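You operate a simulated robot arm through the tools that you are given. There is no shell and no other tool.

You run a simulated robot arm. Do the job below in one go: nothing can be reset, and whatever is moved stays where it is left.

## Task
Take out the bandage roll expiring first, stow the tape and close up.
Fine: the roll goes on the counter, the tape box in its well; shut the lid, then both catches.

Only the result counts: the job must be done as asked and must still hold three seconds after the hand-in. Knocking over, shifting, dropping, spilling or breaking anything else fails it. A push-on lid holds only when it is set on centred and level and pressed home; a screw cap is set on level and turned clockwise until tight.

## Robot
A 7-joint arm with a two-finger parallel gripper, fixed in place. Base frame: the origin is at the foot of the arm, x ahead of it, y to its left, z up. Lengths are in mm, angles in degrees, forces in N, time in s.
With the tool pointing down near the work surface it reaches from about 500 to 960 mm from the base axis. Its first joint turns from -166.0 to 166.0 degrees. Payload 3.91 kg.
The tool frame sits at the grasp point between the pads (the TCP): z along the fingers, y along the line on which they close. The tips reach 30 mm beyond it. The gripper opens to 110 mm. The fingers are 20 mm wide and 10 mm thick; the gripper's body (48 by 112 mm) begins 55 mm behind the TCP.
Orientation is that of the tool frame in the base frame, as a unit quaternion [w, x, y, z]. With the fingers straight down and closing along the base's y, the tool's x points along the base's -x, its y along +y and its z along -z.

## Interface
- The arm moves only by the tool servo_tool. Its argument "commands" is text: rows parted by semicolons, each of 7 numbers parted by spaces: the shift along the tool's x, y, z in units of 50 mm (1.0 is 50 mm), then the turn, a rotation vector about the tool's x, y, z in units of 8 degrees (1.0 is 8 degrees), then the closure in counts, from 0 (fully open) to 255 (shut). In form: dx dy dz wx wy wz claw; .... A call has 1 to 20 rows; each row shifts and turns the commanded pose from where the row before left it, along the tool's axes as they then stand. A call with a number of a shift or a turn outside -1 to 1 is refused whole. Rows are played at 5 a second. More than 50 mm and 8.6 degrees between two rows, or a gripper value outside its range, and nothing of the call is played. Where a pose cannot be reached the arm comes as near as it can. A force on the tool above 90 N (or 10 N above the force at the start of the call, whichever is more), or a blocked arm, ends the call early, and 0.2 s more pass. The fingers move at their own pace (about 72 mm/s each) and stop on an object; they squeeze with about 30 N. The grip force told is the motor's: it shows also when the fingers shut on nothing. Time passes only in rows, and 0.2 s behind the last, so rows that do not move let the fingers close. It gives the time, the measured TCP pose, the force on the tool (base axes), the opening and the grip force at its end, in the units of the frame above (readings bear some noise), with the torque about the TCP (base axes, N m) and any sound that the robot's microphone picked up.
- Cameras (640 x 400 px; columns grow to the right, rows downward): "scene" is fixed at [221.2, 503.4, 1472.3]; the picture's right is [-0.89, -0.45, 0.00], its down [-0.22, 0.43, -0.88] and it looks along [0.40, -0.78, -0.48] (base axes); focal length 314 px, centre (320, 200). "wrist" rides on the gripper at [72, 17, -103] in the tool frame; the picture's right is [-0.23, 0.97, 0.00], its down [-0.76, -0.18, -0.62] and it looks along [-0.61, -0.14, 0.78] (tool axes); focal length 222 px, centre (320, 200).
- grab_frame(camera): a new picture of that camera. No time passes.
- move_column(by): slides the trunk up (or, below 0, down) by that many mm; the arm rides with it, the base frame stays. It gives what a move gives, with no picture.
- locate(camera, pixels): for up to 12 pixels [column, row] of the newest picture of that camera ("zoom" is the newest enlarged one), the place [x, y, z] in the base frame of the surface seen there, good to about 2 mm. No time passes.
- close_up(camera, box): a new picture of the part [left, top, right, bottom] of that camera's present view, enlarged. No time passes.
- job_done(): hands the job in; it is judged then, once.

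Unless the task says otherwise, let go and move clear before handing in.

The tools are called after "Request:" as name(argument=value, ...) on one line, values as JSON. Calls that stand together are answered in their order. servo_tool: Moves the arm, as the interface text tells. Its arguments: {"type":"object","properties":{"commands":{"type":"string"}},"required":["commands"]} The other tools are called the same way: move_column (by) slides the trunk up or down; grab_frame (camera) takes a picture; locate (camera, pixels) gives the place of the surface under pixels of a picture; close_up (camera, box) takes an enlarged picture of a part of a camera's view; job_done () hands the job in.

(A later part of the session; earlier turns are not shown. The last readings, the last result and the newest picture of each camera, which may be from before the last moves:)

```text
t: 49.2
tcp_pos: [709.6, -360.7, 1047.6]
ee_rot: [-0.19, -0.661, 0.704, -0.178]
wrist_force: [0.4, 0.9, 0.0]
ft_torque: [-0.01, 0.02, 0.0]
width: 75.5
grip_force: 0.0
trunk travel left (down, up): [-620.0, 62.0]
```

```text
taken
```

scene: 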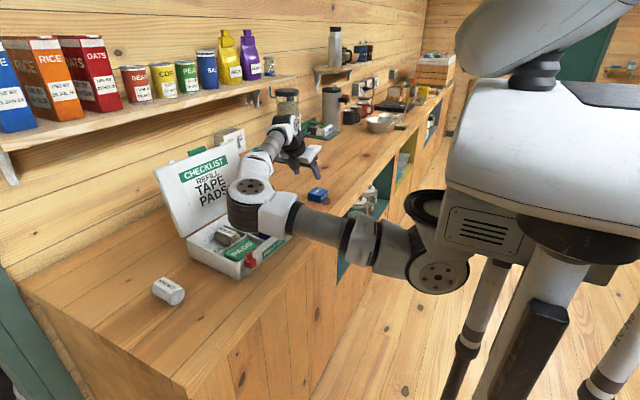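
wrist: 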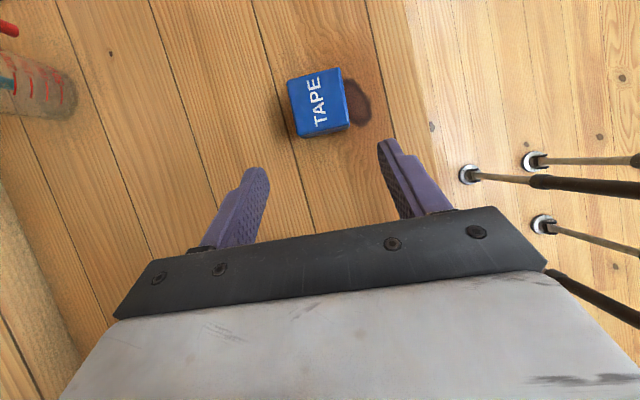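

Tape is set down at about (704,−437). I'll untilt the tool and rotate the yaw back to ≈ −4.3° for a vertical re-grasp.

Request:
servo_tool(commands="0 0 -0.3 0 -0.9375 0 80; 0 0 0 0 -0.9375 0 80; 0 0 0 0 -0.9375 0 80; 0 0 0 0 -0.9375 0 80; 0 0 0 0 0 0 80")

Request:
servo_tool(commands="0 0 0 0 0 0.943 80; 0 0 0 0 0 0.943 80; 0 0 0 0 0 0.943 80; 0 0 0 0 0 0.943 80; 0 0 0 0 0 0.943 80; 0 0 0 0 0 0.943 80; 0 0 0 0 0 0.943 80; 0 0 0 0 0 0.943 80; 0 0 0 0 0 0.943 80; 0 0 0 0 0 0.943 80; 0 0 0 0 0 0.943 80; 0 0 0 0 0 0.943 80; 0 0 0 0 0 0 80")

Request:
grab_frame(camera="wrist")

Request:
grab_frame(camera="scene")

```text
t: 50.4
tcp_pos: [710.2, -356.3, 1059.7]
ee_rot: [-0.001, -0.684, 0.729, 0.0]
wrist_force: [-0.5, -0.1, 0.3]
ft_torque: [-0.04, 0.03, 0.01]
width: 75.4
grip_force: 0.1
trunk travel left (down, up): [-620.0, 62.0]
```

```text
t: 53.2
tcp_pos: [709.3, -356.3, 1061.0]
ee_rot: [0.0, 0.038, 0.999, -0.001]
wrist_force: [0.2, -0.2, 0.2]
ft_torque: [-0.02, 0.0, -0.01]
width: 75.7
grip_force: 0.1
trunk travel left (down, up): [-620.0, 62.0]
```

```text
taken
```

wrist: 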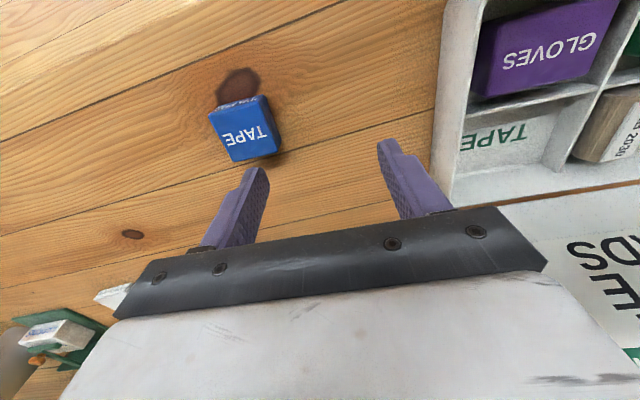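

```text
taken
```

scene: 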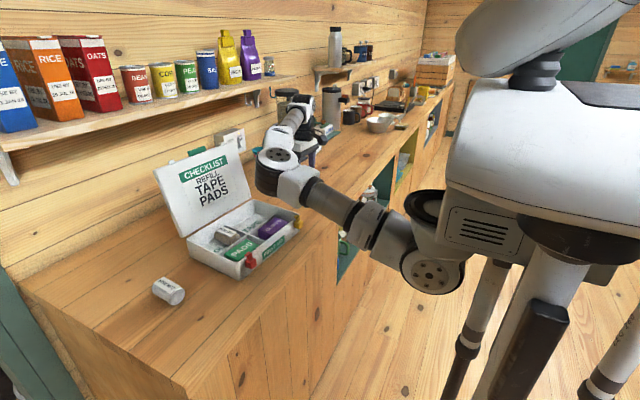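

Back to vertical with yaw −4.4°. I'll move over the tape at wrist (245,135).

Request:
servo_tool(commands="0.2 -0.81 0.2 0 0 0 80; 0.2 -0.81 0.2 0 0 0 80; 0 0 0 0 0 0 80")

Request:
grab_frame(camera="wrist")

Request:
close_up(camera="wrist", box=[230, 50, 400, 200])

```text
t: 54.0
tcp_pos: [681.7, -432.8, 1041.1]
ee_rot: [0.0, 0.036, 0.999, -0.003]
wrist_force: [0.3, 0.6, 0.0]
ft_torque: [0.01, -0.01, 0.0]
width: 75.7
grip_force: 0.0
trunk travel left (down, up): [-620.0, 62.0]
```

```text
taken
```

wrist: 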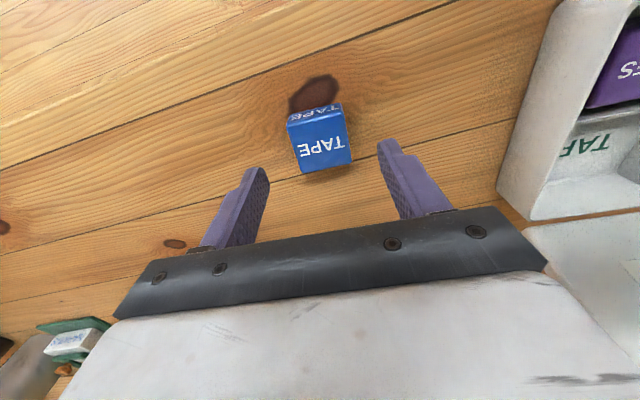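

```text
2.67 times, centred on (315, 125) of wrist
```

zoom: 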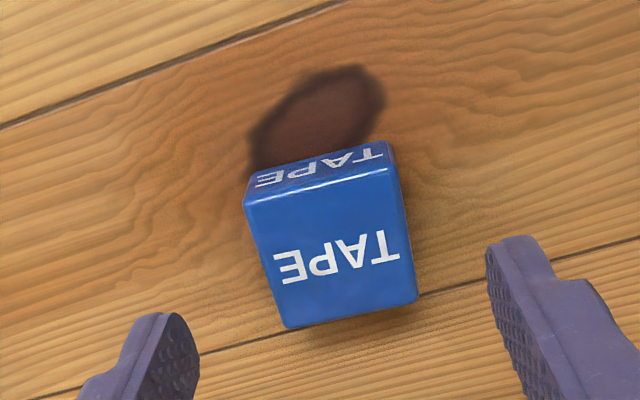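

Request:
locate(camera="zoom", pixels=[[252, 205], [390, 178], [408, 296], [292, 320], [270, 260], [400, 240], [320, 195], [350, 308], [330, 250]])

```text
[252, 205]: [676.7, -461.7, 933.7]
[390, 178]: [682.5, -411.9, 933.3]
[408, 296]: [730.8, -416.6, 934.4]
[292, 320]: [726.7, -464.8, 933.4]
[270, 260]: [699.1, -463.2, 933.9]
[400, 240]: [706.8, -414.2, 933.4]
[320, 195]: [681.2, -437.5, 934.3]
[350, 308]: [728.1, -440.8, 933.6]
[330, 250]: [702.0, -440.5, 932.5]
```

Tape centre is (704.3,−438.8). I'll align and descend with tips to z≈908, then close.

Request:
servo_tool(commands="-0.464 -0.085 0.3 0 0 0 80; 0 0 0.5 0 0 0 80; 0 0 0.5 0 0 0 80; 0 0 0.4 0 0 0 80; 0 0 0 0 0 0 80")

Request:
grab_frame(camera="wrist")

```text
t: 55.2
tcp_pos: [707.2, -443.1, 954.3]
ee_rot: [0.0, 0.037, 0.999, -0.002]
wrist_force: [0.8, -0.2, 0.4]
ft_torque: [0.0, 0.02, 0.03]
width: 75.4
grip_force: 0.1
trunk travel left (down, up): [-620.0, 62.0]
```

```text
taken
```

wrist: 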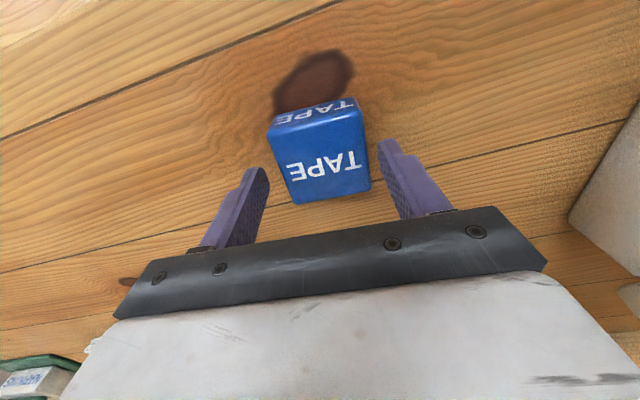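

Slightly off-centre toward −y; I'll shift +2.5 mm in y, descend the last 16 mm and close.

Request:
servo_tool(commands="0.03 0.05 0.16 0 0 0 80; 0 0 0.16 0 0 0 80; 0 0 0 0 0 0 80")

Request:
servo_tool(commands="0 0 0 0 0 0 255; 0 0 0 0 0 0 255; 0 0 0 0 0 0 255; 0 0 0 0 0 0 255")

Request:
grab_frame(camera="wrist")

```text
t: 56.0
tcp_pos: [703.9, -440.9, 936.6]
ee_rot: [0.0, 0.036, 0.999, -0.002]
wrist_force: [-0.8, -0.3, -0.5]
ft_torque: [0.02, -0.01, 0.01]
width: 75.6
grip_force: 0.1
trunk travel left (down, up): [-620.0, 62.0]
```

```text
t: 57.0
tcp_pos: [706.2, -440.6, 937.9]
ee_rot: [-0.001, 0.036, 0.999, -0.002]
wrist_force: [0.0, 0.4, -0.2]
ft_torque: [-0.02, 0.03, -0.02]
width: 56.9
grip_force: 29.9
trunk travel left (down, up): [-620.0, 62.0]
```

```text
taken
```

wrist: 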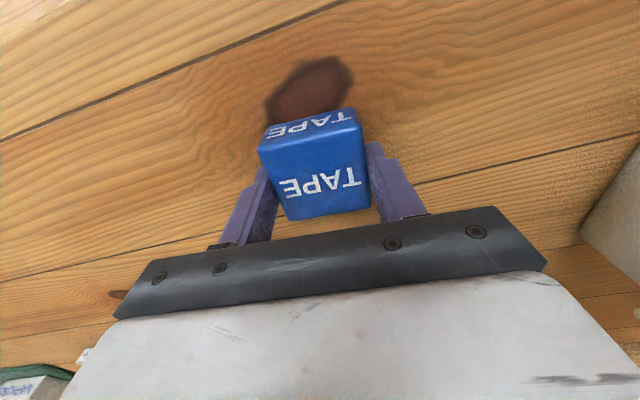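

Tape is gripped (56.9 mm). I'll lift to z≈1060 and carry it over the TAPE well centre at about (808,−163).

Request:
servo_tool(commands="0 0 -0.4 0 0 0 255; 0 0 -0.7 0 0 0 255; 0 0 -0.7 0 0 0 255; 0 0 -0.65 0 0 0 255; -0.24 0.808 0 0 0 0 255; -0.24 0.808 0 0 0 0 255; -0.24 0.808 0 0 0 0 255; -0.24 0.808 0 0 0 0 255; -0.24 0.808 0 0 0 0 255; -0.24 0.808 0 0 0 0 255; -0.24 0.808 0 0 0 0 255; 0 0 0 0 0 0 255")

Request:
grab_frame(camera="wrist")

Request:
grab_frame(camera="scene")

```text
t: 59.6
tcp_pos: [811.4, -161.4, 1058.0]
ee_rot: [0.0, 0.037, 0.999, -0.002]
wrist_force: [0.9, 0.5, -1.1]
ft_torque: [0.01, -0.01, -0.04]
width: 57.1
grip_force: 29.6
trunk travel left (down, up): [-620.0, 62.0]
```

```text
taken
```

wrist: 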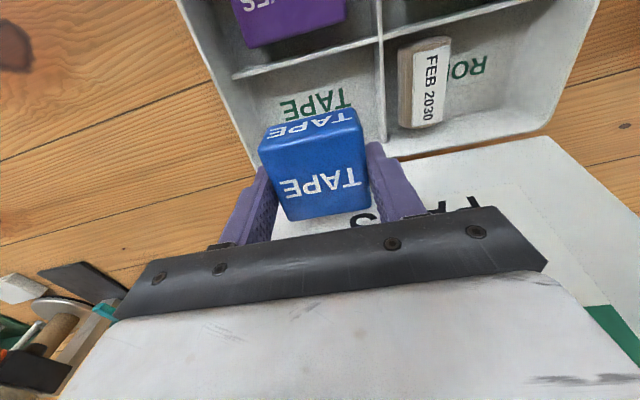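

```text
taken
```

scene: 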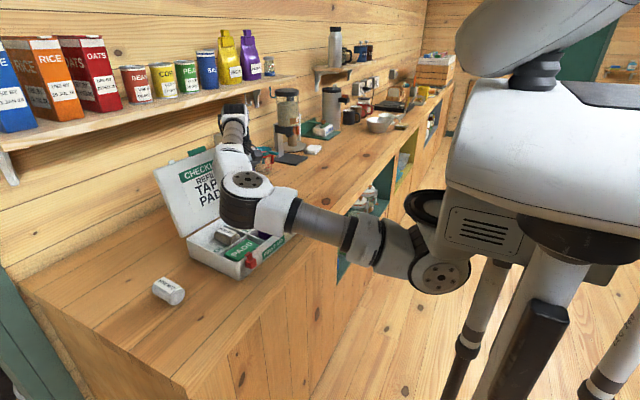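

The tape is above the box. I'll verify the well edges in this view before lowering.

Request:
locate(camera="wrist", pixels=[[378, 20], [386, 140], [260, 75], [370, 40], [210, 40], [240, 130], [250, 90], [426, 90], [540, 130], [370, 100], [400, 150], [255, 100]])

Request:
locate(camera="scene", pixels=[[232, 130], [225, 150], [245, 185], [200, 155], [232, 105], [240, 225]])

Request:
close_up(camera="scene", box=[150, 90, 310, 290])

```text
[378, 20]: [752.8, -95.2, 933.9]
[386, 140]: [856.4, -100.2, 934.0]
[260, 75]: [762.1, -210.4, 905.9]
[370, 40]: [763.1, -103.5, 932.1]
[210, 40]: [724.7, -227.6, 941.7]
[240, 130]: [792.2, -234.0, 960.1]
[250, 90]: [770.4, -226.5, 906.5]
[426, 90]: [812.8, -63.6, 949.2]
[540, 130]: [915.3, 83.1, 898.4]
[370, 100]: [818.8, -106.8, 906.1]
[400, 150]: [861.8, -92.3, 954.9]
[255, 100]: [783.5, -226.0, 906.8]
```

```text
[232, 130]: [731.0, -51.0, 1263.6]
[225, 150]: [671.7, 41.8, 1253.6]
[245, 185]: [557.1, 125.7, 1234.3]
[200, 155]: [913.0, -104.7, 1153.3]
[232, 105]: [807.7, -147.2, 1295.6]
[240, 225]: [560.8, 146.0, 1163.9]
```

```text
2.00 times, centred on (230, 190) of scene
```

zoom: 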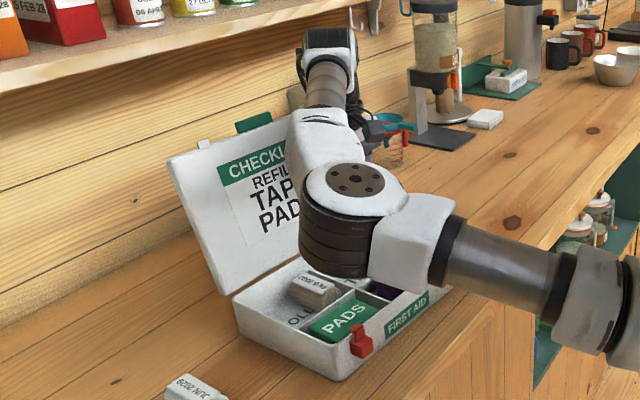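

The well spans y −100…−228, x 760–856, and the tape is centred over it. I'll lower to z≈949, then settle gently.

Request:
servo_tool(commands="0.02 -0.05 0.4 0 0 0 255; 0 0 0.5 0 0 0 255; 0 0 0.5 0 0 0 255; 0 0 0.4 0 0 0 255; 0 0 0.36 0 0 0 255; 0 0 0 0 0 0 255")

Request:
grab_frame(camera="wrist")

```text
t: 61.0
tcp_pos: [808.3, -165.6, 953.4]
ee_rot: [-0.001, 0.036, 0.999, -0.002]
wrist_force: [-0.2, 0.6, -0.1]
ft_torque: [0.01, 0.0, 0.02]
width: 57.0
grip_force: 30.1
trunk travel left (down, up): [-620.0, 62.0]
```

```text
taken
```

wrist: 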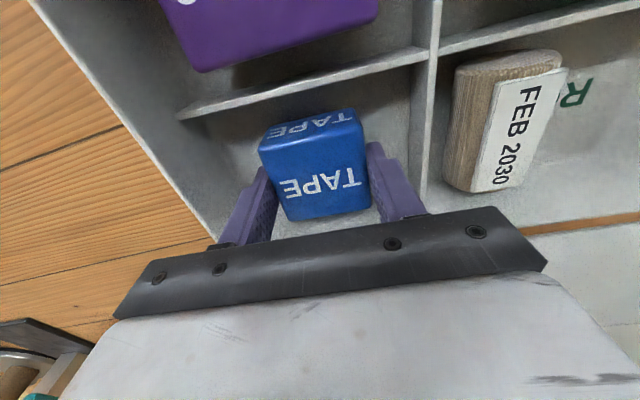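

The tape is inside the well with gaps on all sides. Lowering the remaining ~9 mm carefully.

Request:
servo_tool(commands="0 0 0.06 0 0 0 255; 0 0 0.06 0 0 0 255; 0 0 0 0 0 0 255")

Request:
servo_tool(commands="0 0 0.03 0 0 0 255; 0 0 0 0 0 0 255")

Request:
servo_tool(commands="0 0 0.02 0 0 0 255; 0 0 0 0 0 0 255")

Request:
servo_tool(commands="0 0 0.02 0 0 0 255; 0 0 0 0 0 0 255")

```text
t: 61.8
tcp_pos: [807.3, -164.7, 948.3]
ee_rot: [0.0, 0.037, 0.999, -0.001]
wrist_force: [-0.5, -0.8, 0.3]
ft_torque: [-0.01, 0.02, -0.01]
width: 56.8
grip_force: 30.1
trunk travel left (down, up): [-620.0, 62.0]
```

```text
t: 62.4
tcp_pos: [808.0, -165.3, 946.4]
ee_rot: [0.0, 0.037, 0.999, -0.002]
wrist_force: [0.2, 0.5, -0.1]
ft_torque: [-0.01, 0.0, 0.0]
width: 57.3
grip_force: 30.2
trunk travel left (down, up): [-620.0, 62.0]
```

```text
t: 63.0
tcp_pos: [808.8, -164.6, 945.1]
ee_rot: [0.0, 0.037, 0.999, -0.001]
wrist_force: [0.3, 0.0, 0.2]
ft_torque: [0.0, 0.02, 0.02]
width: 56.8
grip_force: 30.1
trunk travel left (down, up): [-620.0, 62.0]
```

```text
t: 63.6
tcp_pos: [808.7, -165.0, 945.1]
ee_rot: [0.001, 0.037, 0.999, -0.002]
wrist_force: [3.0, -2.2, 10.4]
ft_torque: [-0.2, 0.15, 0.05]
width: 57.1
grip_force: 30.1
trunk travel left (down, up): [-620.0, 62.0]
```

Contact with the well floor (10 N). I'll back off 0.5 mm, open to ~70 mm and rise.

Request:
servo_tool(commands="0 0 -0.01 0 0 0 92; 0 0 0 0 0 0 92; 0 0 0 0 0 0 92; 0 0 -0.4 0 0 0 92; 0 0 -0.6 0 0 0 92; 0 0 -0.8 0 0 0 92; 0 0 -0.8 0 0 0 92; 0 0 0 0 0 0 92")

Request:
grab_frame(camera="wrist")

Request:
grab_frame(camera="scene")

```text
t: 65.4
tcp_pos: [807.7, -165.6, 1076.0]
ee_rot: [0.0, 0.037, 0.999, -0.002]
wrist_force: [-0.4, -0.1, -0.5]
ft_torque: [0.02, 0.0, 0.03]
width: 70.3
grip_force: 0.0
trunk travel left (down, up): [-620.0, 62.0]
```

```text
taken
```

wrist: 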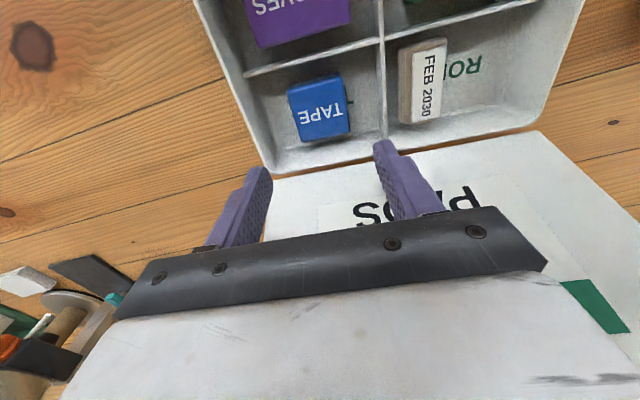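

```text
taken
```

scene: 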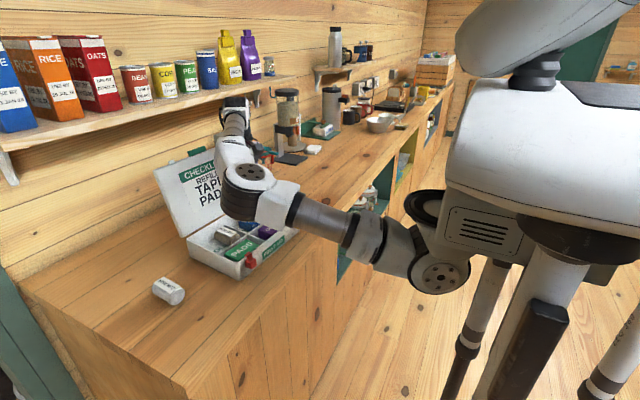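

The TAPE box sits in its well (wrist (320,107)). Now the lid: I'll back the arm off toward the front and up, then inspect the lid's edge, thickness and green handle.

Request:
locate(camera="wrist", pixels=[[295, 92], [340, 80], [300, 135], [347, 125], [320, 107]])

Request:
servo_tool(commands="0.8 -0.3 -0.4 0 0 0 92; 0.8 -0.3 -0.4 0 0 0 92; 0.8 -0.3 -0.4 0 0 0 92; 0.8 -0.3 -0.4 0 0 0 92; 0 0 0 0 0 0 92")

Request:
grab_frame(camera="scene")

Request:
close_up(camera="scene", box=[145, 140, 245, 240])

Request:
grab_frame(camera="wrist")

```text
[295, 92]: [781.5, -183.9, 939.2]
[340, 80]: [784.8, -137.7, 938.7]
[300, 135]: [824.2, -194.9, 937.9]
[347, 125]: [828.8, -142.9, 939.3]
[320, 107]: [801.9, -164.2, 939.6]
```

```text
t: 66.6
tcp_pos: [642.5, -213.9, 1159.7]
ee_rot: [0.0, 0.036, 0.999, -0.002]
wrist_force: [-0.2, 1.1, 0.9]
ft_torque: [0.04, 0.0, -0.01]
width: 70.3
grip_force: 0.1
trunk travel left (down, up): [-620.0, 62.0]
```

```text
taken
```

scene: 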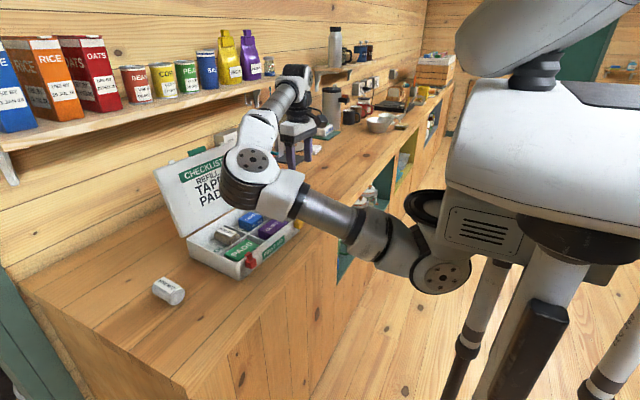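

```text
4.00 times, centred on (195, 190) of scene
```

zoom: 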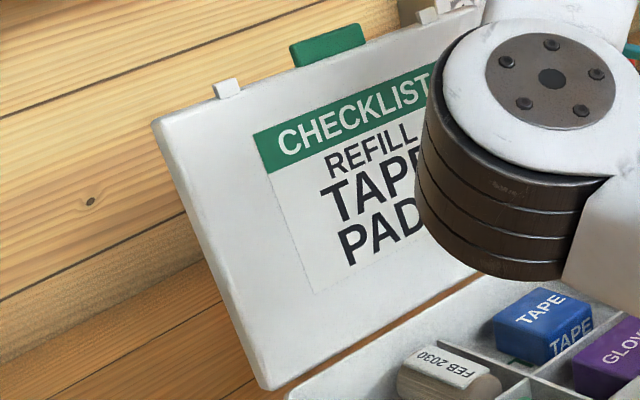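

```text
taken
```

wrist: 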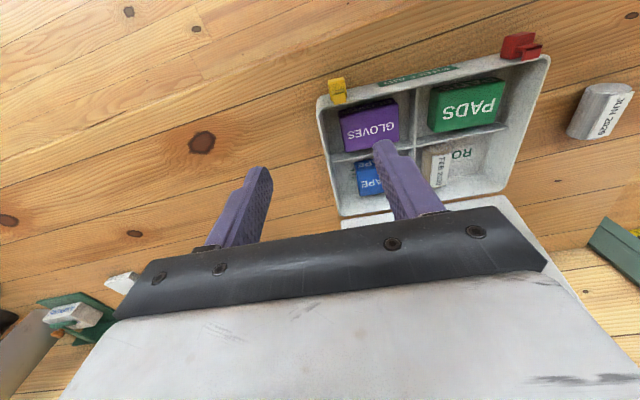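

I'll measure the lid edges, handle and tab heights from this zoom.

Request:
locate(camera="zoom", pixels=[[190, 112], [188, 108], [270, 77], [300, 60], [295, 48], [345, 30], [360, 40], [228, 85], [222, 95], [158, 140], [265, 375], [250, 365]])

Request:
close_up(camera="scene", box=[180, 135, 250, 175])

Request:
locate(camera="zoom", pixels=[[90, 165], [110, 110], [155, 95], [90, 130], [150, 165], [60, 185], [100, 145], [160, 130]])

```text
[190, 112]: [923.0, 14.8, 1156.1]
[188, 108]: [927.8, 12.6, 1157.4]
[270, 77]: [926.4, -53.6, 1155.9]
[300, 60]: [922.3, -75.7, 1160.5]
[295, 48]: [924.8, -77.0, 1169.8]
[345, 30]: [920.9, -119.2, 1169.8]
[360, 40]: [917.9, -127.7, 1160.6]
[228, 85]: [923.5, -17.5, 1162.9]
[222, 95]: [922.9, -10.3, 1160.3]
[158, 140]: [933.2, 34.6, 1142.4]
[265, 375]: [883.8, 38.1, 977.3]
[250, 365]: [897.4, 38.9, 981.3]
```

```text
9.14 times, centred on (215, 155) of scene
```

zoom: 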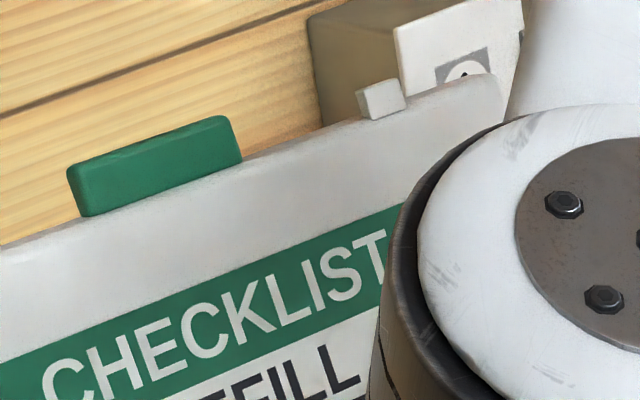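

```text
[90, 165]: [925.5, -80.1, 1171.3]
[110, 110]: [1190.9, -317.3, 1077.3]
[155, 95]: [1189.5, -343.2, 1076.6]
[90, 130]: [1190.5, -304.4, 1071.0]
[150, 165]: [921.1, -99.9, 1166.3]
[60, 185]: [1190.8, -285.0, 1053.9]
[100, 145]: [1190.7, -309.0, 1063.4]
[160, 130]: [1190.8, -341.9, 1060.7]
```

The lid is ~14 mm thick, top edge z≈1157, handle up to 1171, hinge near box-x 215 at z≈962; the tape lies flat (z≈939). I'll raise the trunk, then yaw the tool 90° and tilt it 12° so open fingers can straddle the lid's handle and lead it down under control.

Request:
move_column(by=60)

Request:
servo_tool(commands="0 0 0 0 0 -0.934 92; 0 0 0 0 0 -0.934 92; 0 0 0 0 0 -0.934 92; 0 0 0 0 0 -0.934 92; 0 0 0 0 0 -0.934 92; 0 0 0 0 0 -0.934 92; 0 0 0 0 0 -0.934 92; 0 0 0 0 0 -0.934 92; 0 0 0 0 0 -0.934 92; 0 0 0 0 0 -0.934 92; 0 0 0 0 0 -0.934 92; 0 0 0 0 0 -0.934 92; 0 0 0 0.75 0 0 92; 0 0 0 0.75 0 0 92; 0 0 0 0 0 0 92")

Request:
grab_frame(camera="wrist")

Request:
grab_frame(camera="scene")

```text
t: 67.6
tcp_pos: [644.0, -214.7, 1218.3]
ee_rot: [-0.001, 0.037, 0.999, -0.001]
wrist_force: [0.1, -0.3, -0.1]
ft_torque: [0.0, -0.01, -0.02]
width: 70.2
grip_force: 0.1
trunk travel left (down, up): [-680.0, 2.0]
```

```text
t: 70.8
tcp_pos: [644.3, -214.8, 1218.4]
ee_rot: [0.069, -0.675, 0.73, -0.077]
wrist_force: [0.6, 0.9, 0.4]
ft_torque: [0.02, 0.01, 0.01]
width: 70.4
grip_force: 0.0
trunk travel left (down, up): [-680.0, 2.0]
```

```text
taken
```

wrist: 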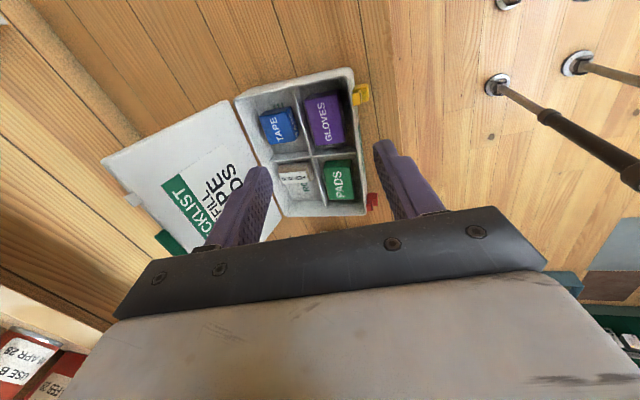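

```text
taken
```

scene: 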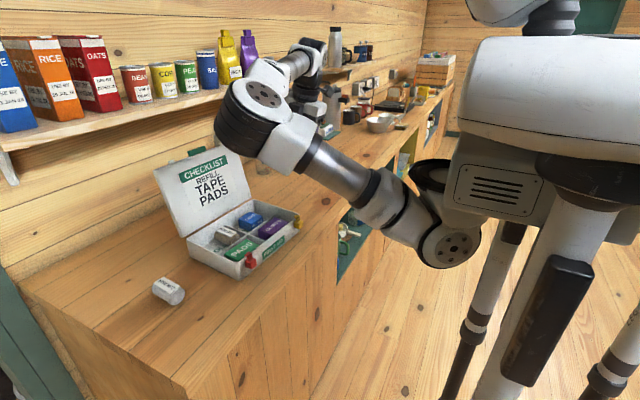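

The tool is yawed and tilted as planned (z-axis (0.205,−0.02,−0.98)). I'll fly to just above the handle in two stages, checking clearance to the shelf.

Request:
servo_tool(commands="-0.382 -0.739 0.1254 0 0 0 92; -0.382 -0.739 0.1254 0 0 0 92; -0.382 -0.739 0.1254 0 0 0 92; -0.382 -0.739 0.1254 0 0 0 92; 0 0 0 0 0 0 92")

Request:
grab_frame(camera="wrist")

Request:
grab_frame(camera="scene")

```text
t: 72.0
tcp_pos: [797.5, -149.8, 1225.3]
ee_rot: [0.07, -0.675, 0.731, -0.078]
wrist_force: [0.2, 0.1, 0.2]
ft_torque: [-0.01, 0.01, -0.02]
width: 70.2
grip_force: 0.0
trunk travel left (down, up): [-680.0, 2.0]
```

```text
taken
```

wrist: 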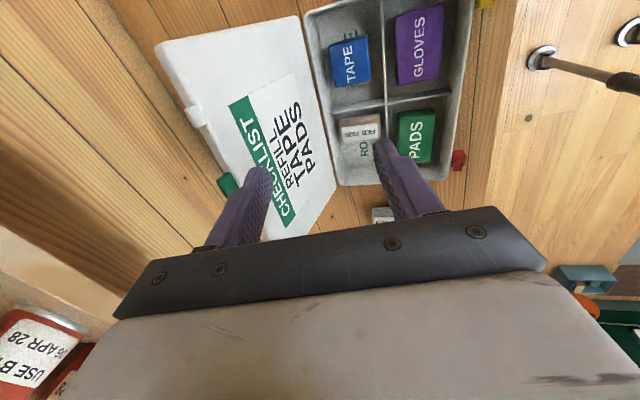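

```text
taken
```

scene: 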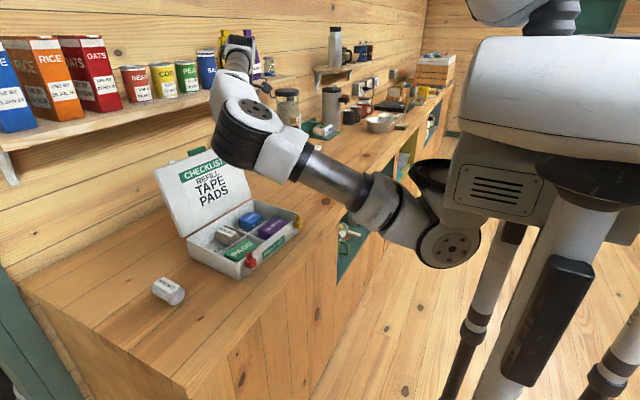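

I'll check the wrist's distance to the shelf items and the handle's location from the wrist view.

Request:
locate(camera="scene", pixels=[[237, 50], [237, 70], [227, 36], [250, 45], [210, 70], [245, 85], [262, 95], [190, 90], [250, 110]])

Request:
locate(camera="wrist", pixels=[[228, 184], [222, 178], [235, 190], [195, 115], [165, 55], [290, 40], [210, 150], [60, 290], [100, 190]])

Request:
close_up(camera="wrist", box=[150, 100, 330, 240])

```text
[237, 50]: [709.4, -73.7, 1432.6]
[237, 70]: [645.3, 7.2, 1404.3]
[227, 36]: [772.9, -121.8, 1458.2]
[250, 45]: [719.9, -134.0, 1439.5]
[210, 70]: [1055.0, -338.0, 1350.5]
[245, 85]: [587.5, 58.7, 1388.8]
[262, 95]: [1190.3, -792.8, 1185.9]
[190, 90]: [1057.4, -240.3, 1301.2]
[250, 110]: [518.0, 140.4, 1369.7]
```

```text
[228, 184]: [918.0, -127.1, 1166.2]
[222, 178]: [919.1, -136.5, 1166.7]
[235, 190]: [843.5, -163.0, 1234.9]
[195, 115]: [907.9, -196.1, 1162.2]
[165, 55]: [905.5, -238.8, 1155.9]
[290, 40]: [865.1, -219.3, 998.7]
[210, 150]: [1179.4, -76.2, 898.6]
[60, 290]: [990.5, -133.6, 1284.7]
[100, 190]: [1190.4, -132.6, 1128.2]
```

```text
2.86 times, centred on (240, 170) of wrist
```

zoom: 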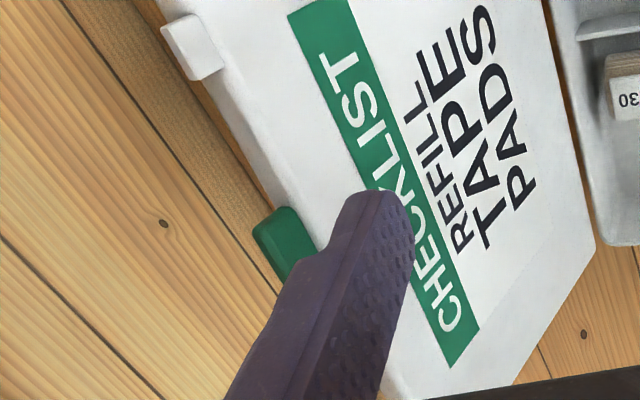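

Shelf front edge is at x≈990, leaving ≥29 mm from the hand. I'll complete the move to above the handle.

Request:
servo_tool(commands="-0.382 -0.739 0.1254 0 0 0 92; -0.382 -0.739 0.1254 0 0 0 92; -0.382 -0.739 0.1254 0 0 0 92; 0 0 0 0 0 0 92")

Request:
grab_frame(camera="wrist")

Request:
grab_frame(camera="scene")

Request:
close_up(camera="scene", box=[150, 60, 270, 200])

```text
t: 73.0
tcp_pos: [919.4, -101.4, 1227.7]
ee_rot: [0.07, -0.674, 0.731, -0.078]
wrist_force: [-0.4, -0.3, -0.3]
ft_torque: [0.01, 0.01, -0.03]
width: 70.5
grip_force: 0.1
trunk travel left (down, up): [-680.0, 2.0]
```

```text
taken
```

wrist: 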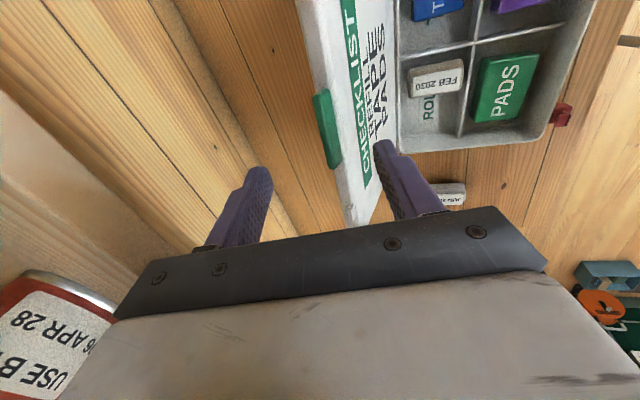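

```text
taken
```

scene: 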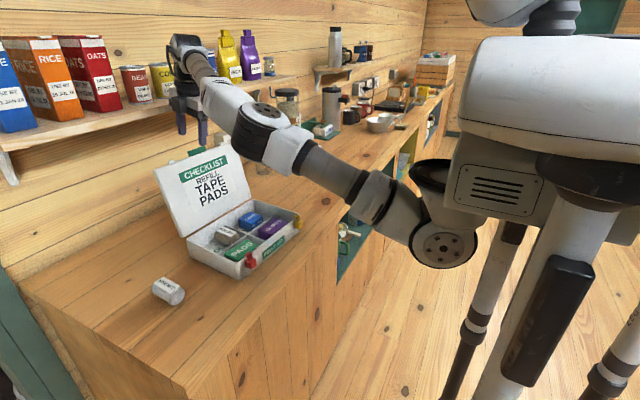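

```text
2.86 times, centred on (210, 130) of scene
```

zoom: 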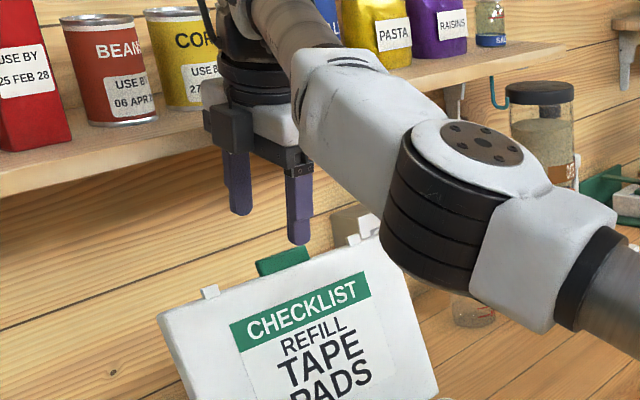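

The handle (wrist (327,130)) is centred between the fingers. I'll lower straight down 70 mm so the fingers straddle the lid edge, in two stages.

Request:
servo_tool(commands="0 0.089 0.3385 0 0 0 92; 0 0.089 0.3385 0 0 0 92; 0 0 0 0 0 0 92")

Request:
grab_frame(camera="wrist")

Request:
close_up(camera="scene", box=[150, 60, 270, 200])

```text
t: 73.8
tcp_pos: [915.2, -102.4, 1192.6]
ee_rot: [0.07, -0.674, 0.731, -0.077]
wrist_force: [-0.5, -0.3, -0.6]
ft_torque: [0.0, 0.01, -0.01]
width: 70.1
grip_force: 0.1
trunk travel left (down, up): [-680.0, 2.0]
```

```text
taken
```

wrist: 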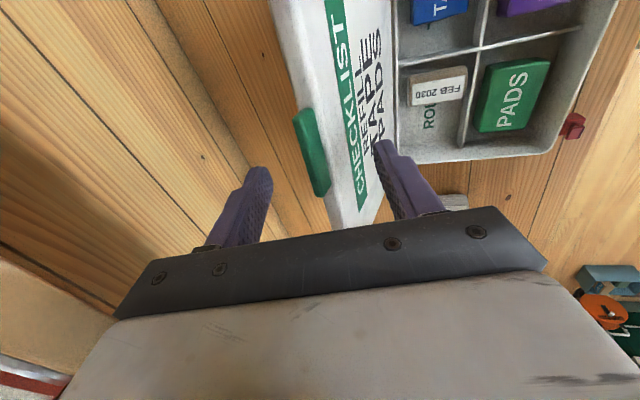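

```text
2.86 times, centred on (210, 130) of scene
```

zoom: 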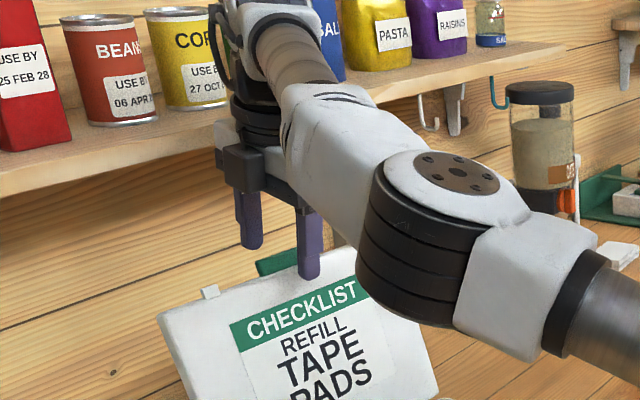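

Still well centred (handle at wrist (312,150)). Lower the remaining 34 mm.

Request:
servo_tool(commands="0 0.07 0.332 0 0 0 92; 0 0.07 0.332 0 0 0 92; 0 0 0 0 0 0 92")

Request:
grab_frame(camera="wrist")

Request:
close_up(camera="scene", box=[150, 60, 270, 200])

```text
t: 74.6
tcp_pos: [914.7, -100.3, 1158.5]
ee_rot: [0.07, -0.675, 0.73, -0.078]
wrist_force: [0.4, 0.0, 0.3]
ft_torque: [0.02, 0.03, -0.03]
width: 70.5
grip_force: 0.1
trunk travel left (down, up): [-680.0, 2.0]
```

```text
taken
```

wrist: 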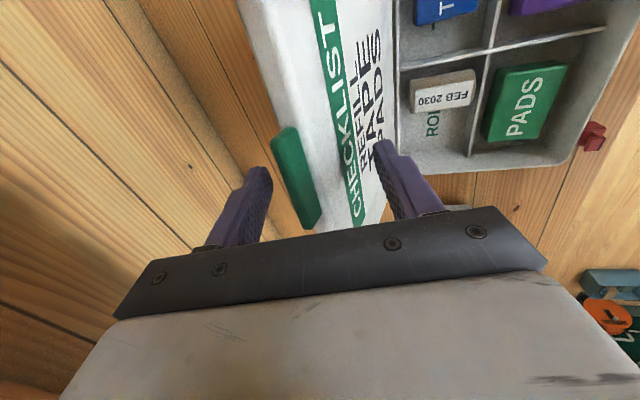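

```text
2.86 times, centred on (210, 130) of scene
```

zoom: 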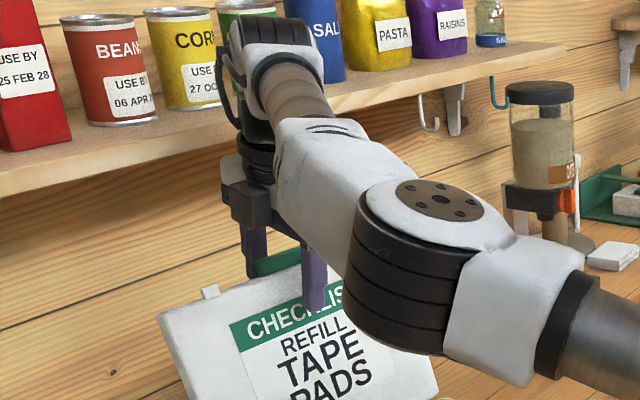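

The fingers straddle the lid/handle with no contact. I'll pull toward the front in 10 mm rows, watching forces and pictures.

Request:
servo_tool(commands="0 0.196 -0.041 0 0 0 92; 0 0.196 -0.041 0 0 0 92; 0 0.196 -0.041 0 0 0 92; 0 0.196 -0.041 0 0 0 92; 0 0 0 0 0 0 92")

Request:
grab_frame(camera="wrist")

Request:
close_up(camera="scene", box=[150, 60, 310, 290])

```text
t: 75.8
tcp_pos: [875.2, -98.5, 1159.3]
ee_rot: [0.07, -0.676, 0.73, -0.079]
wrist_force: [0.4, 0.4, -1.1]
ft_torque: [0.01, -0.02, -0.02]
width: 70.7
grip_force: 0.5
trunk travel left (down, up): [-680.0, 2.0]
```

```text
taken
```

wrist: 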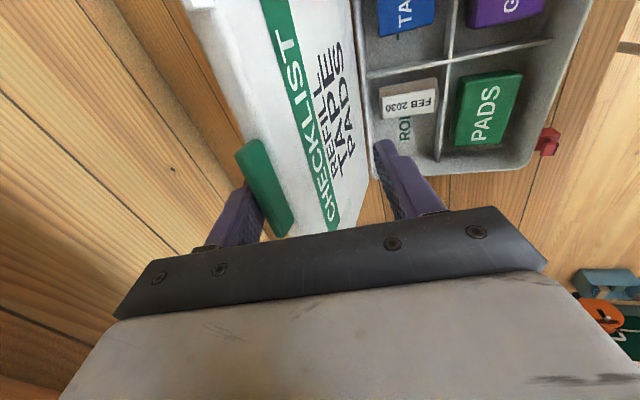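

```text
1.74 times, centred on (230, 175) of scene
```

zoom: 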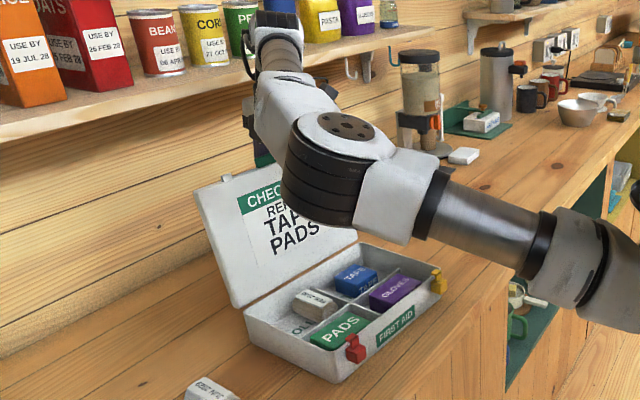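

The back finger now touches the handle. Continue pulling 50 mm.

Request:
servo_tool(commands="0 0.196 -0.041 0 0 0 92; 0 0.196 -0.041 0 0 0 92; 0 0.196 -0.041 0 0 0 92; 0 0.196 -0.041 0 0 0 92; 0 0.196 -0.041 0 0 0 92; 0 0 0 0 0 0 92")

Request:
grab_frame(camera="wrist")

Request:
close_up(camera="scene", box=[150, 60, 310, 290])

```text
t: 77.2
tcp_pos: [824.9, -95.0, 1158.3]
ee_rot: [0.069, -0.675, 0.73, -0.078]
wrist_force: [0.1, 0.8, -0.7]
ft_torque: [0.03, -0.01, 0.03]
width: 70.4
grip_force: 0.0
trunk travel left (down, up): [-680.0, 2.0]
```

```text
taken
```

wrist: 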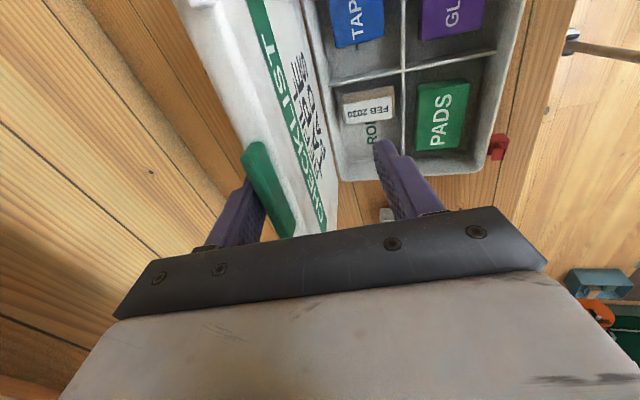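

```text
1.74 times, centred on (230, 175) of scene
```

zoom: 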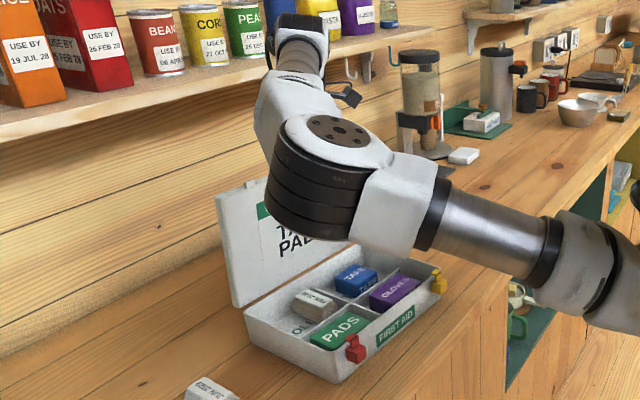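

The lid is about vertical now, with low force. I'll continue 20 mm and see whether it stays or tips onto the front finger.

Request:
servo_tool(commands="0 0.196 -0.041 0 0 0 92; 0 0.196 -0.041 0 0 0 92; 0 0 0 0 0 0 92; 0 0 0 0 0 0 92")

Request:
grab_frame(camera="wrist")

Request:
close_up(camera="scene", box=[150, 60, 310, 290])

```text
t: 78.2
tcp_pos: [803.8, -91.6, 1158.9]
ee_rot: [0.07, -0.675, 0.73, -0.079]
wrist_force: [-0.9, 0.2, 0.3]
ft_torque: [0.01, -0.01, -0.03]
width: 70.7
grip_force: 0.1
trunk travel left (down, up): [-680.0, 2.0]
```

```text
taken
```

wrist: 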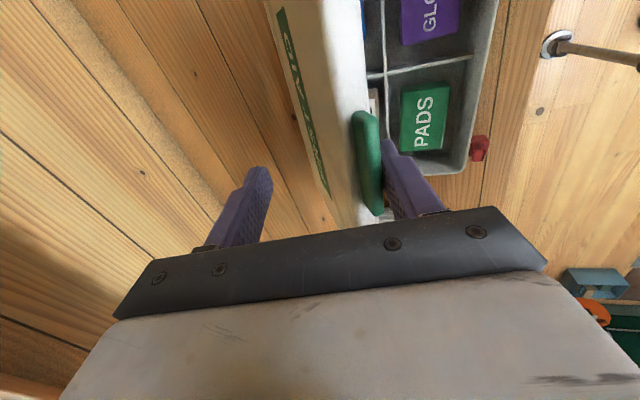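

```text
1.74 times, centred on (230, 175) of scene
```

zoom: 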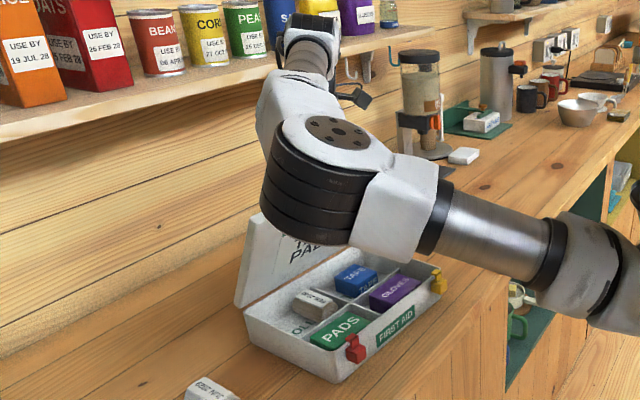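

The lid tipped gently onto the front finger (handle against the right finger, φ≈63°). Now I'll lead it down along its arc with the front finger braking – first two waypoints.

Request:
servo_tool(commands="0 0.187 -0.039 0 0 0 92; 0 0.187 -0.039 0 0 0 92; 0 0.187 -0.039 0 0 0 92; 0 0.215 0.083 0 0 0 92; 0 0.215 0.083 0 0 0 92; 0 0.215 0.083 0 0 0 92; 0 0 0 0 0 0 92")

Request:
grab_frame(camera="wrist")

Request:
close_up(camera="scene", box=[150, 60, 310, 290])

```text
t: 79.8
tcp_pos: [747.3, -88.9, 1140.3]
ee_rot: [0.069, -0.675, 0.73, -0.077]
wrist_force: [-0.4, 0.1, -0.5]
ft_torque: [0.01, 0.04, -0.02]
width: 70.7
grip_force: 0.2
trunk travel left (down, up): [-680.0, 2.0]
```

```text
taken
```

wrist: 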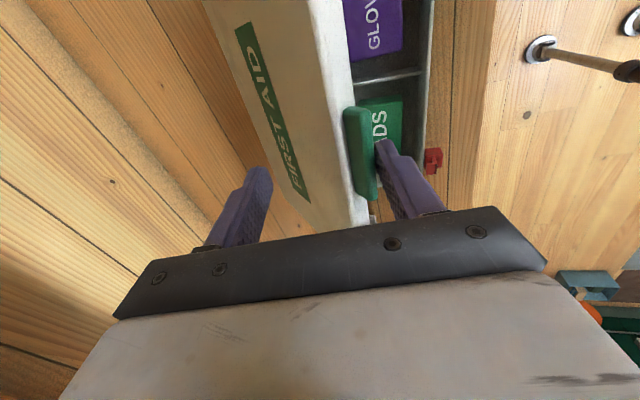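

```text
1.74 times, centred on (230, 175) of scene
```

zoom: 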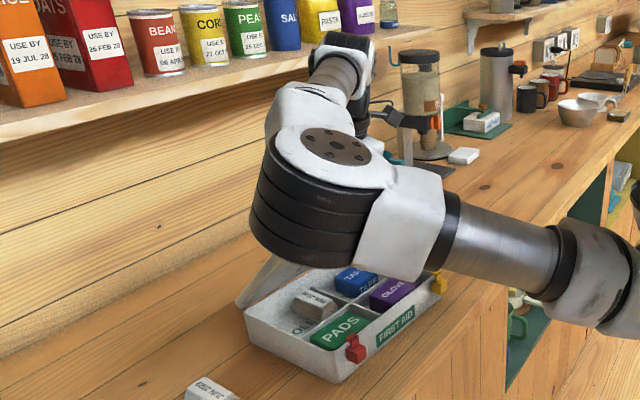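

The lid follows the finger smoothly (≈45°). I'll check elbow clearance, then continue the arc.

Request:
locate(camera="zoom", pixels=[[310, 250], [340, 150], [400, 250], [265, 275], [285, 120]])

Request:
servo_tool(commands="0 0.201 0.148 0 0 0 92; 0 0.201 0.148 0 0 0 92; 0 0.201 0.148 0 0 0 92; 0 0.168 0.182 0 0 0 92; 0 0.168 0.182 0 0 0 92; 0 0.168 0.182 0 0 0 92; 0 0 0 0 0 0 92")

Request:
grab_frame(camera="wrist")

Request:
grab_frame(camera="scene")

```text
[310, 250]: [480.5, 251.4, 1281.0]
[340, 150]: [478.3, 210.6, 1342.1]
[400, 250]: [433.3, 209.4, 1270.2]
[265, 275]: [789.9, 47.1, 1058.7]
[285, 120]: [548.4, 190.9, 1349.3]
```

```text
t: 81.4
tcp_pos: [703.5, -84.8, 1079.9]
ee_rot: [0.069, -0.675, 0.73, -0.079]
wrist_force: [-1.7, -0.9, 0.3]
ft_torque: [-0.04, 0.07, -0.02]
width: 71.3
grip_force: 1.1
trunk travel left (down, up): [-680.0, 2.0]
```

```text
taken
```

wrist: 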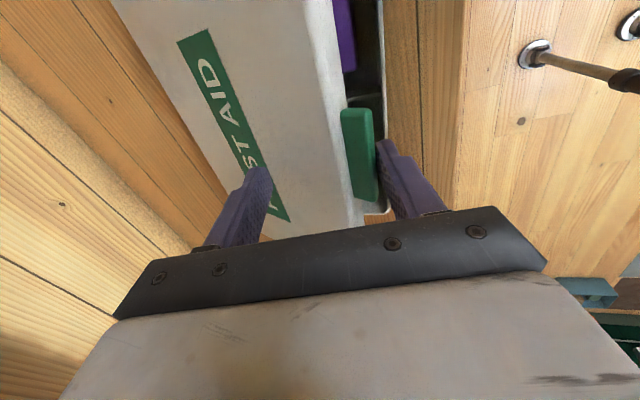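

```text
taken
```

scene: 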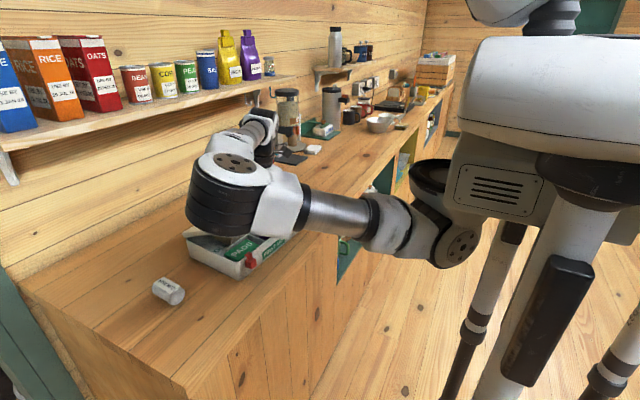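

About 25° now, handle resting on the front finger. Continue to the next waypoint (φ≈15°).

Request:
servo_tool(commands="0 0.143 0.215 0 0 0 92; 0 0.143 0.215 0 0 0 92; 0 0.143 0.215 0 0 0 92; 0 0 0 0 0 0 92")

Request:
grab_frame(camera="wrist")

Request:
locate(camera="wrist", pixels=[[340, 150], [360, 150], [345, 195], [320, 100], [370, 190], [300, 40], [230, 100]])

```text
t: 82.4
tcp_pos: [688.6, -83.1, 1044.3]
ee_rot: [0.07, -0.674, 0.731, -0.077]
wrist_force: [-1.9, -0.7, -0.1]
ft_torque: [0.04, 0.0, -0.02]
width: 70.6
grip_force: 0.8
trunk travel left (down, up): [-680.0, 2.0]
```

```text
taken
```

wrist: 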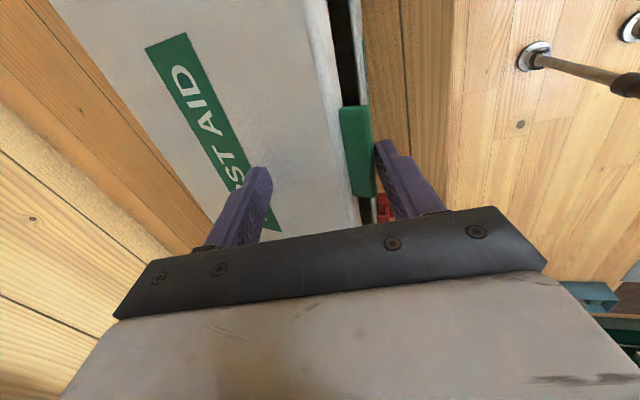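

```text
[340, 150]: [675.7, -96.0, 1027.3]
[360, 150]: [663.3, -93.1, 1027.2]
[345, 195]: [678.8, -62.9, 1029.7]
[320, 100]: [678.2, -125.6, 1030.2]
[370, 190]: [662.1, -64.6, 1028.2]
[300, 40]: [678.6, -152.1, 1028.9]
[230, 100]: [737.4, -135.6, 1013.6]
```

φ≈15°, still supported. I'll continue down to φ≈8° and then ~4°, checking forces.

Request:
servo_tool(commands="0 0.112 0.239 0 0 0 92; 0 0.112 0.239 0 0 0 92; 0 0 0 0 0 0 92")

Request:
servo_tool(commands="0 0.066 0.145 0 0 0 92; 0 0.066 0.145 0 0 0 92; 0 0 0 0 0 0 92")

Request:
grab_frame(camera="wrist")

Request:
grab_frame(camera="scene")

```text
t: 83.2
tcp_pos: [681.4, -82.8, 1018.9]
ee_rot: [0.069, -0.675, 0.731, -0.078]
wrist_force: [-3.1, 1.3, -0.8]
ft_torque: [0.08, 0.09, -0.1]
width: 72.3
grip_force: 2.0
trunk travel left (down, up): [-680.0, 2.0]
```

```text
t: 84.0
tcp_pos: [678.5, -84.6, 1004.6]
ee_rot: [0.07, -0.675, 0.731, -0.078]
wrist_force: [-8.1, 3.2, 0.5]
ft_torque: [0.16, 0.02, -0.07]
width: 73.0
grip_force: 2.7
trunk travel left (down, up): [-680.0, 2.0]
```

```text
taken
```

wrist: 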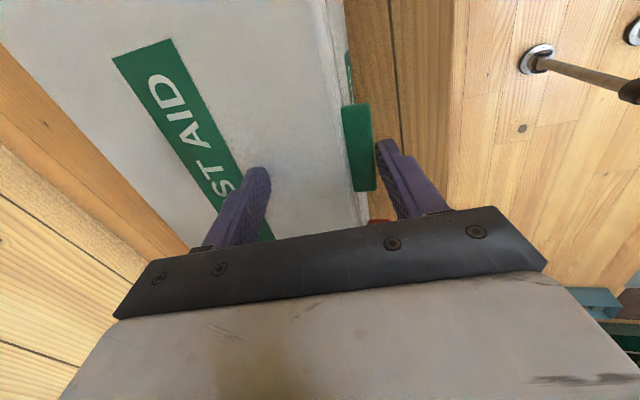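

```text
taken
```

scene: 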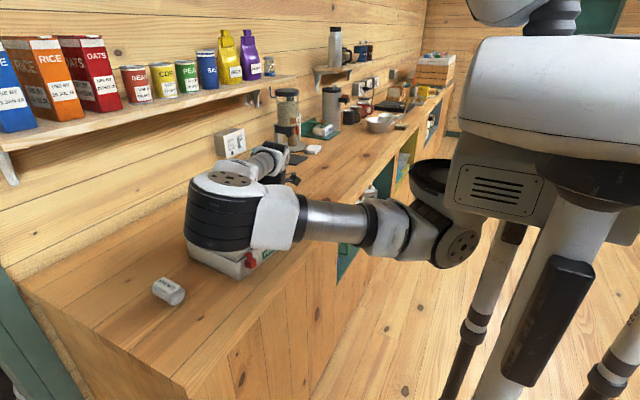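

The handle is pressing the front finger outward (−8 N in x). I'll ease forward (−x) 5 mm, then see.

Request:
servo_tool(commands="0 0.05 -0.01 0 0 0 92; 0 0.05 -0.01 0 0 0 92; 0 0 0 0 0 0 92")

Request:
grab_frame(camera="wrist")

Request:
locate(camera="wrist", pixels=[[345, 150], [360, 130], [348, 185], [310, 60], [240, 60], [280, 150], [150, 60], [60, 80], [320, 200], [385, 100]])

```text
t: 84.8
tcp_pos: [675.1, -84.9, 1003.9]
ee_rot: [0.07, -0.675, 0.73, -0.078]
wrist_force: [0.2, 0.3, 0.4]
ft_torque: [-0.04, 0.02, 0.01]
width: 70.3
grip_force: 0.0
trunk travel left (down, up): [-680.0, 2.0]
```

```text
taken
```

wrist: 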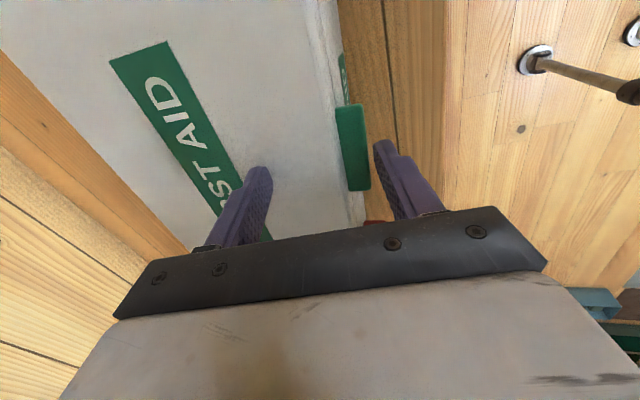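

```text
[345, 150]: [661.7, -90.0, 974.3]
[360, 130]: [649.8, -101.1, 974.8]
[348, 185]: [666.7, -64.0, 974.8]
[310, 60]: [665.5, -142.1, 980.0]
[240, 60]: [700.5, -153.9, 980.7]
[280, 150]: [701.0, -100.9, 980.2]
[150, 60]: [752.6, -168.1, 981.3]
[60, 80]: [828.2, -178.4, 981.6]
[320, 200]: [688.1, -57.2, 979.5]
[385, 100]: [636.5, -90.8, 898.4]
```

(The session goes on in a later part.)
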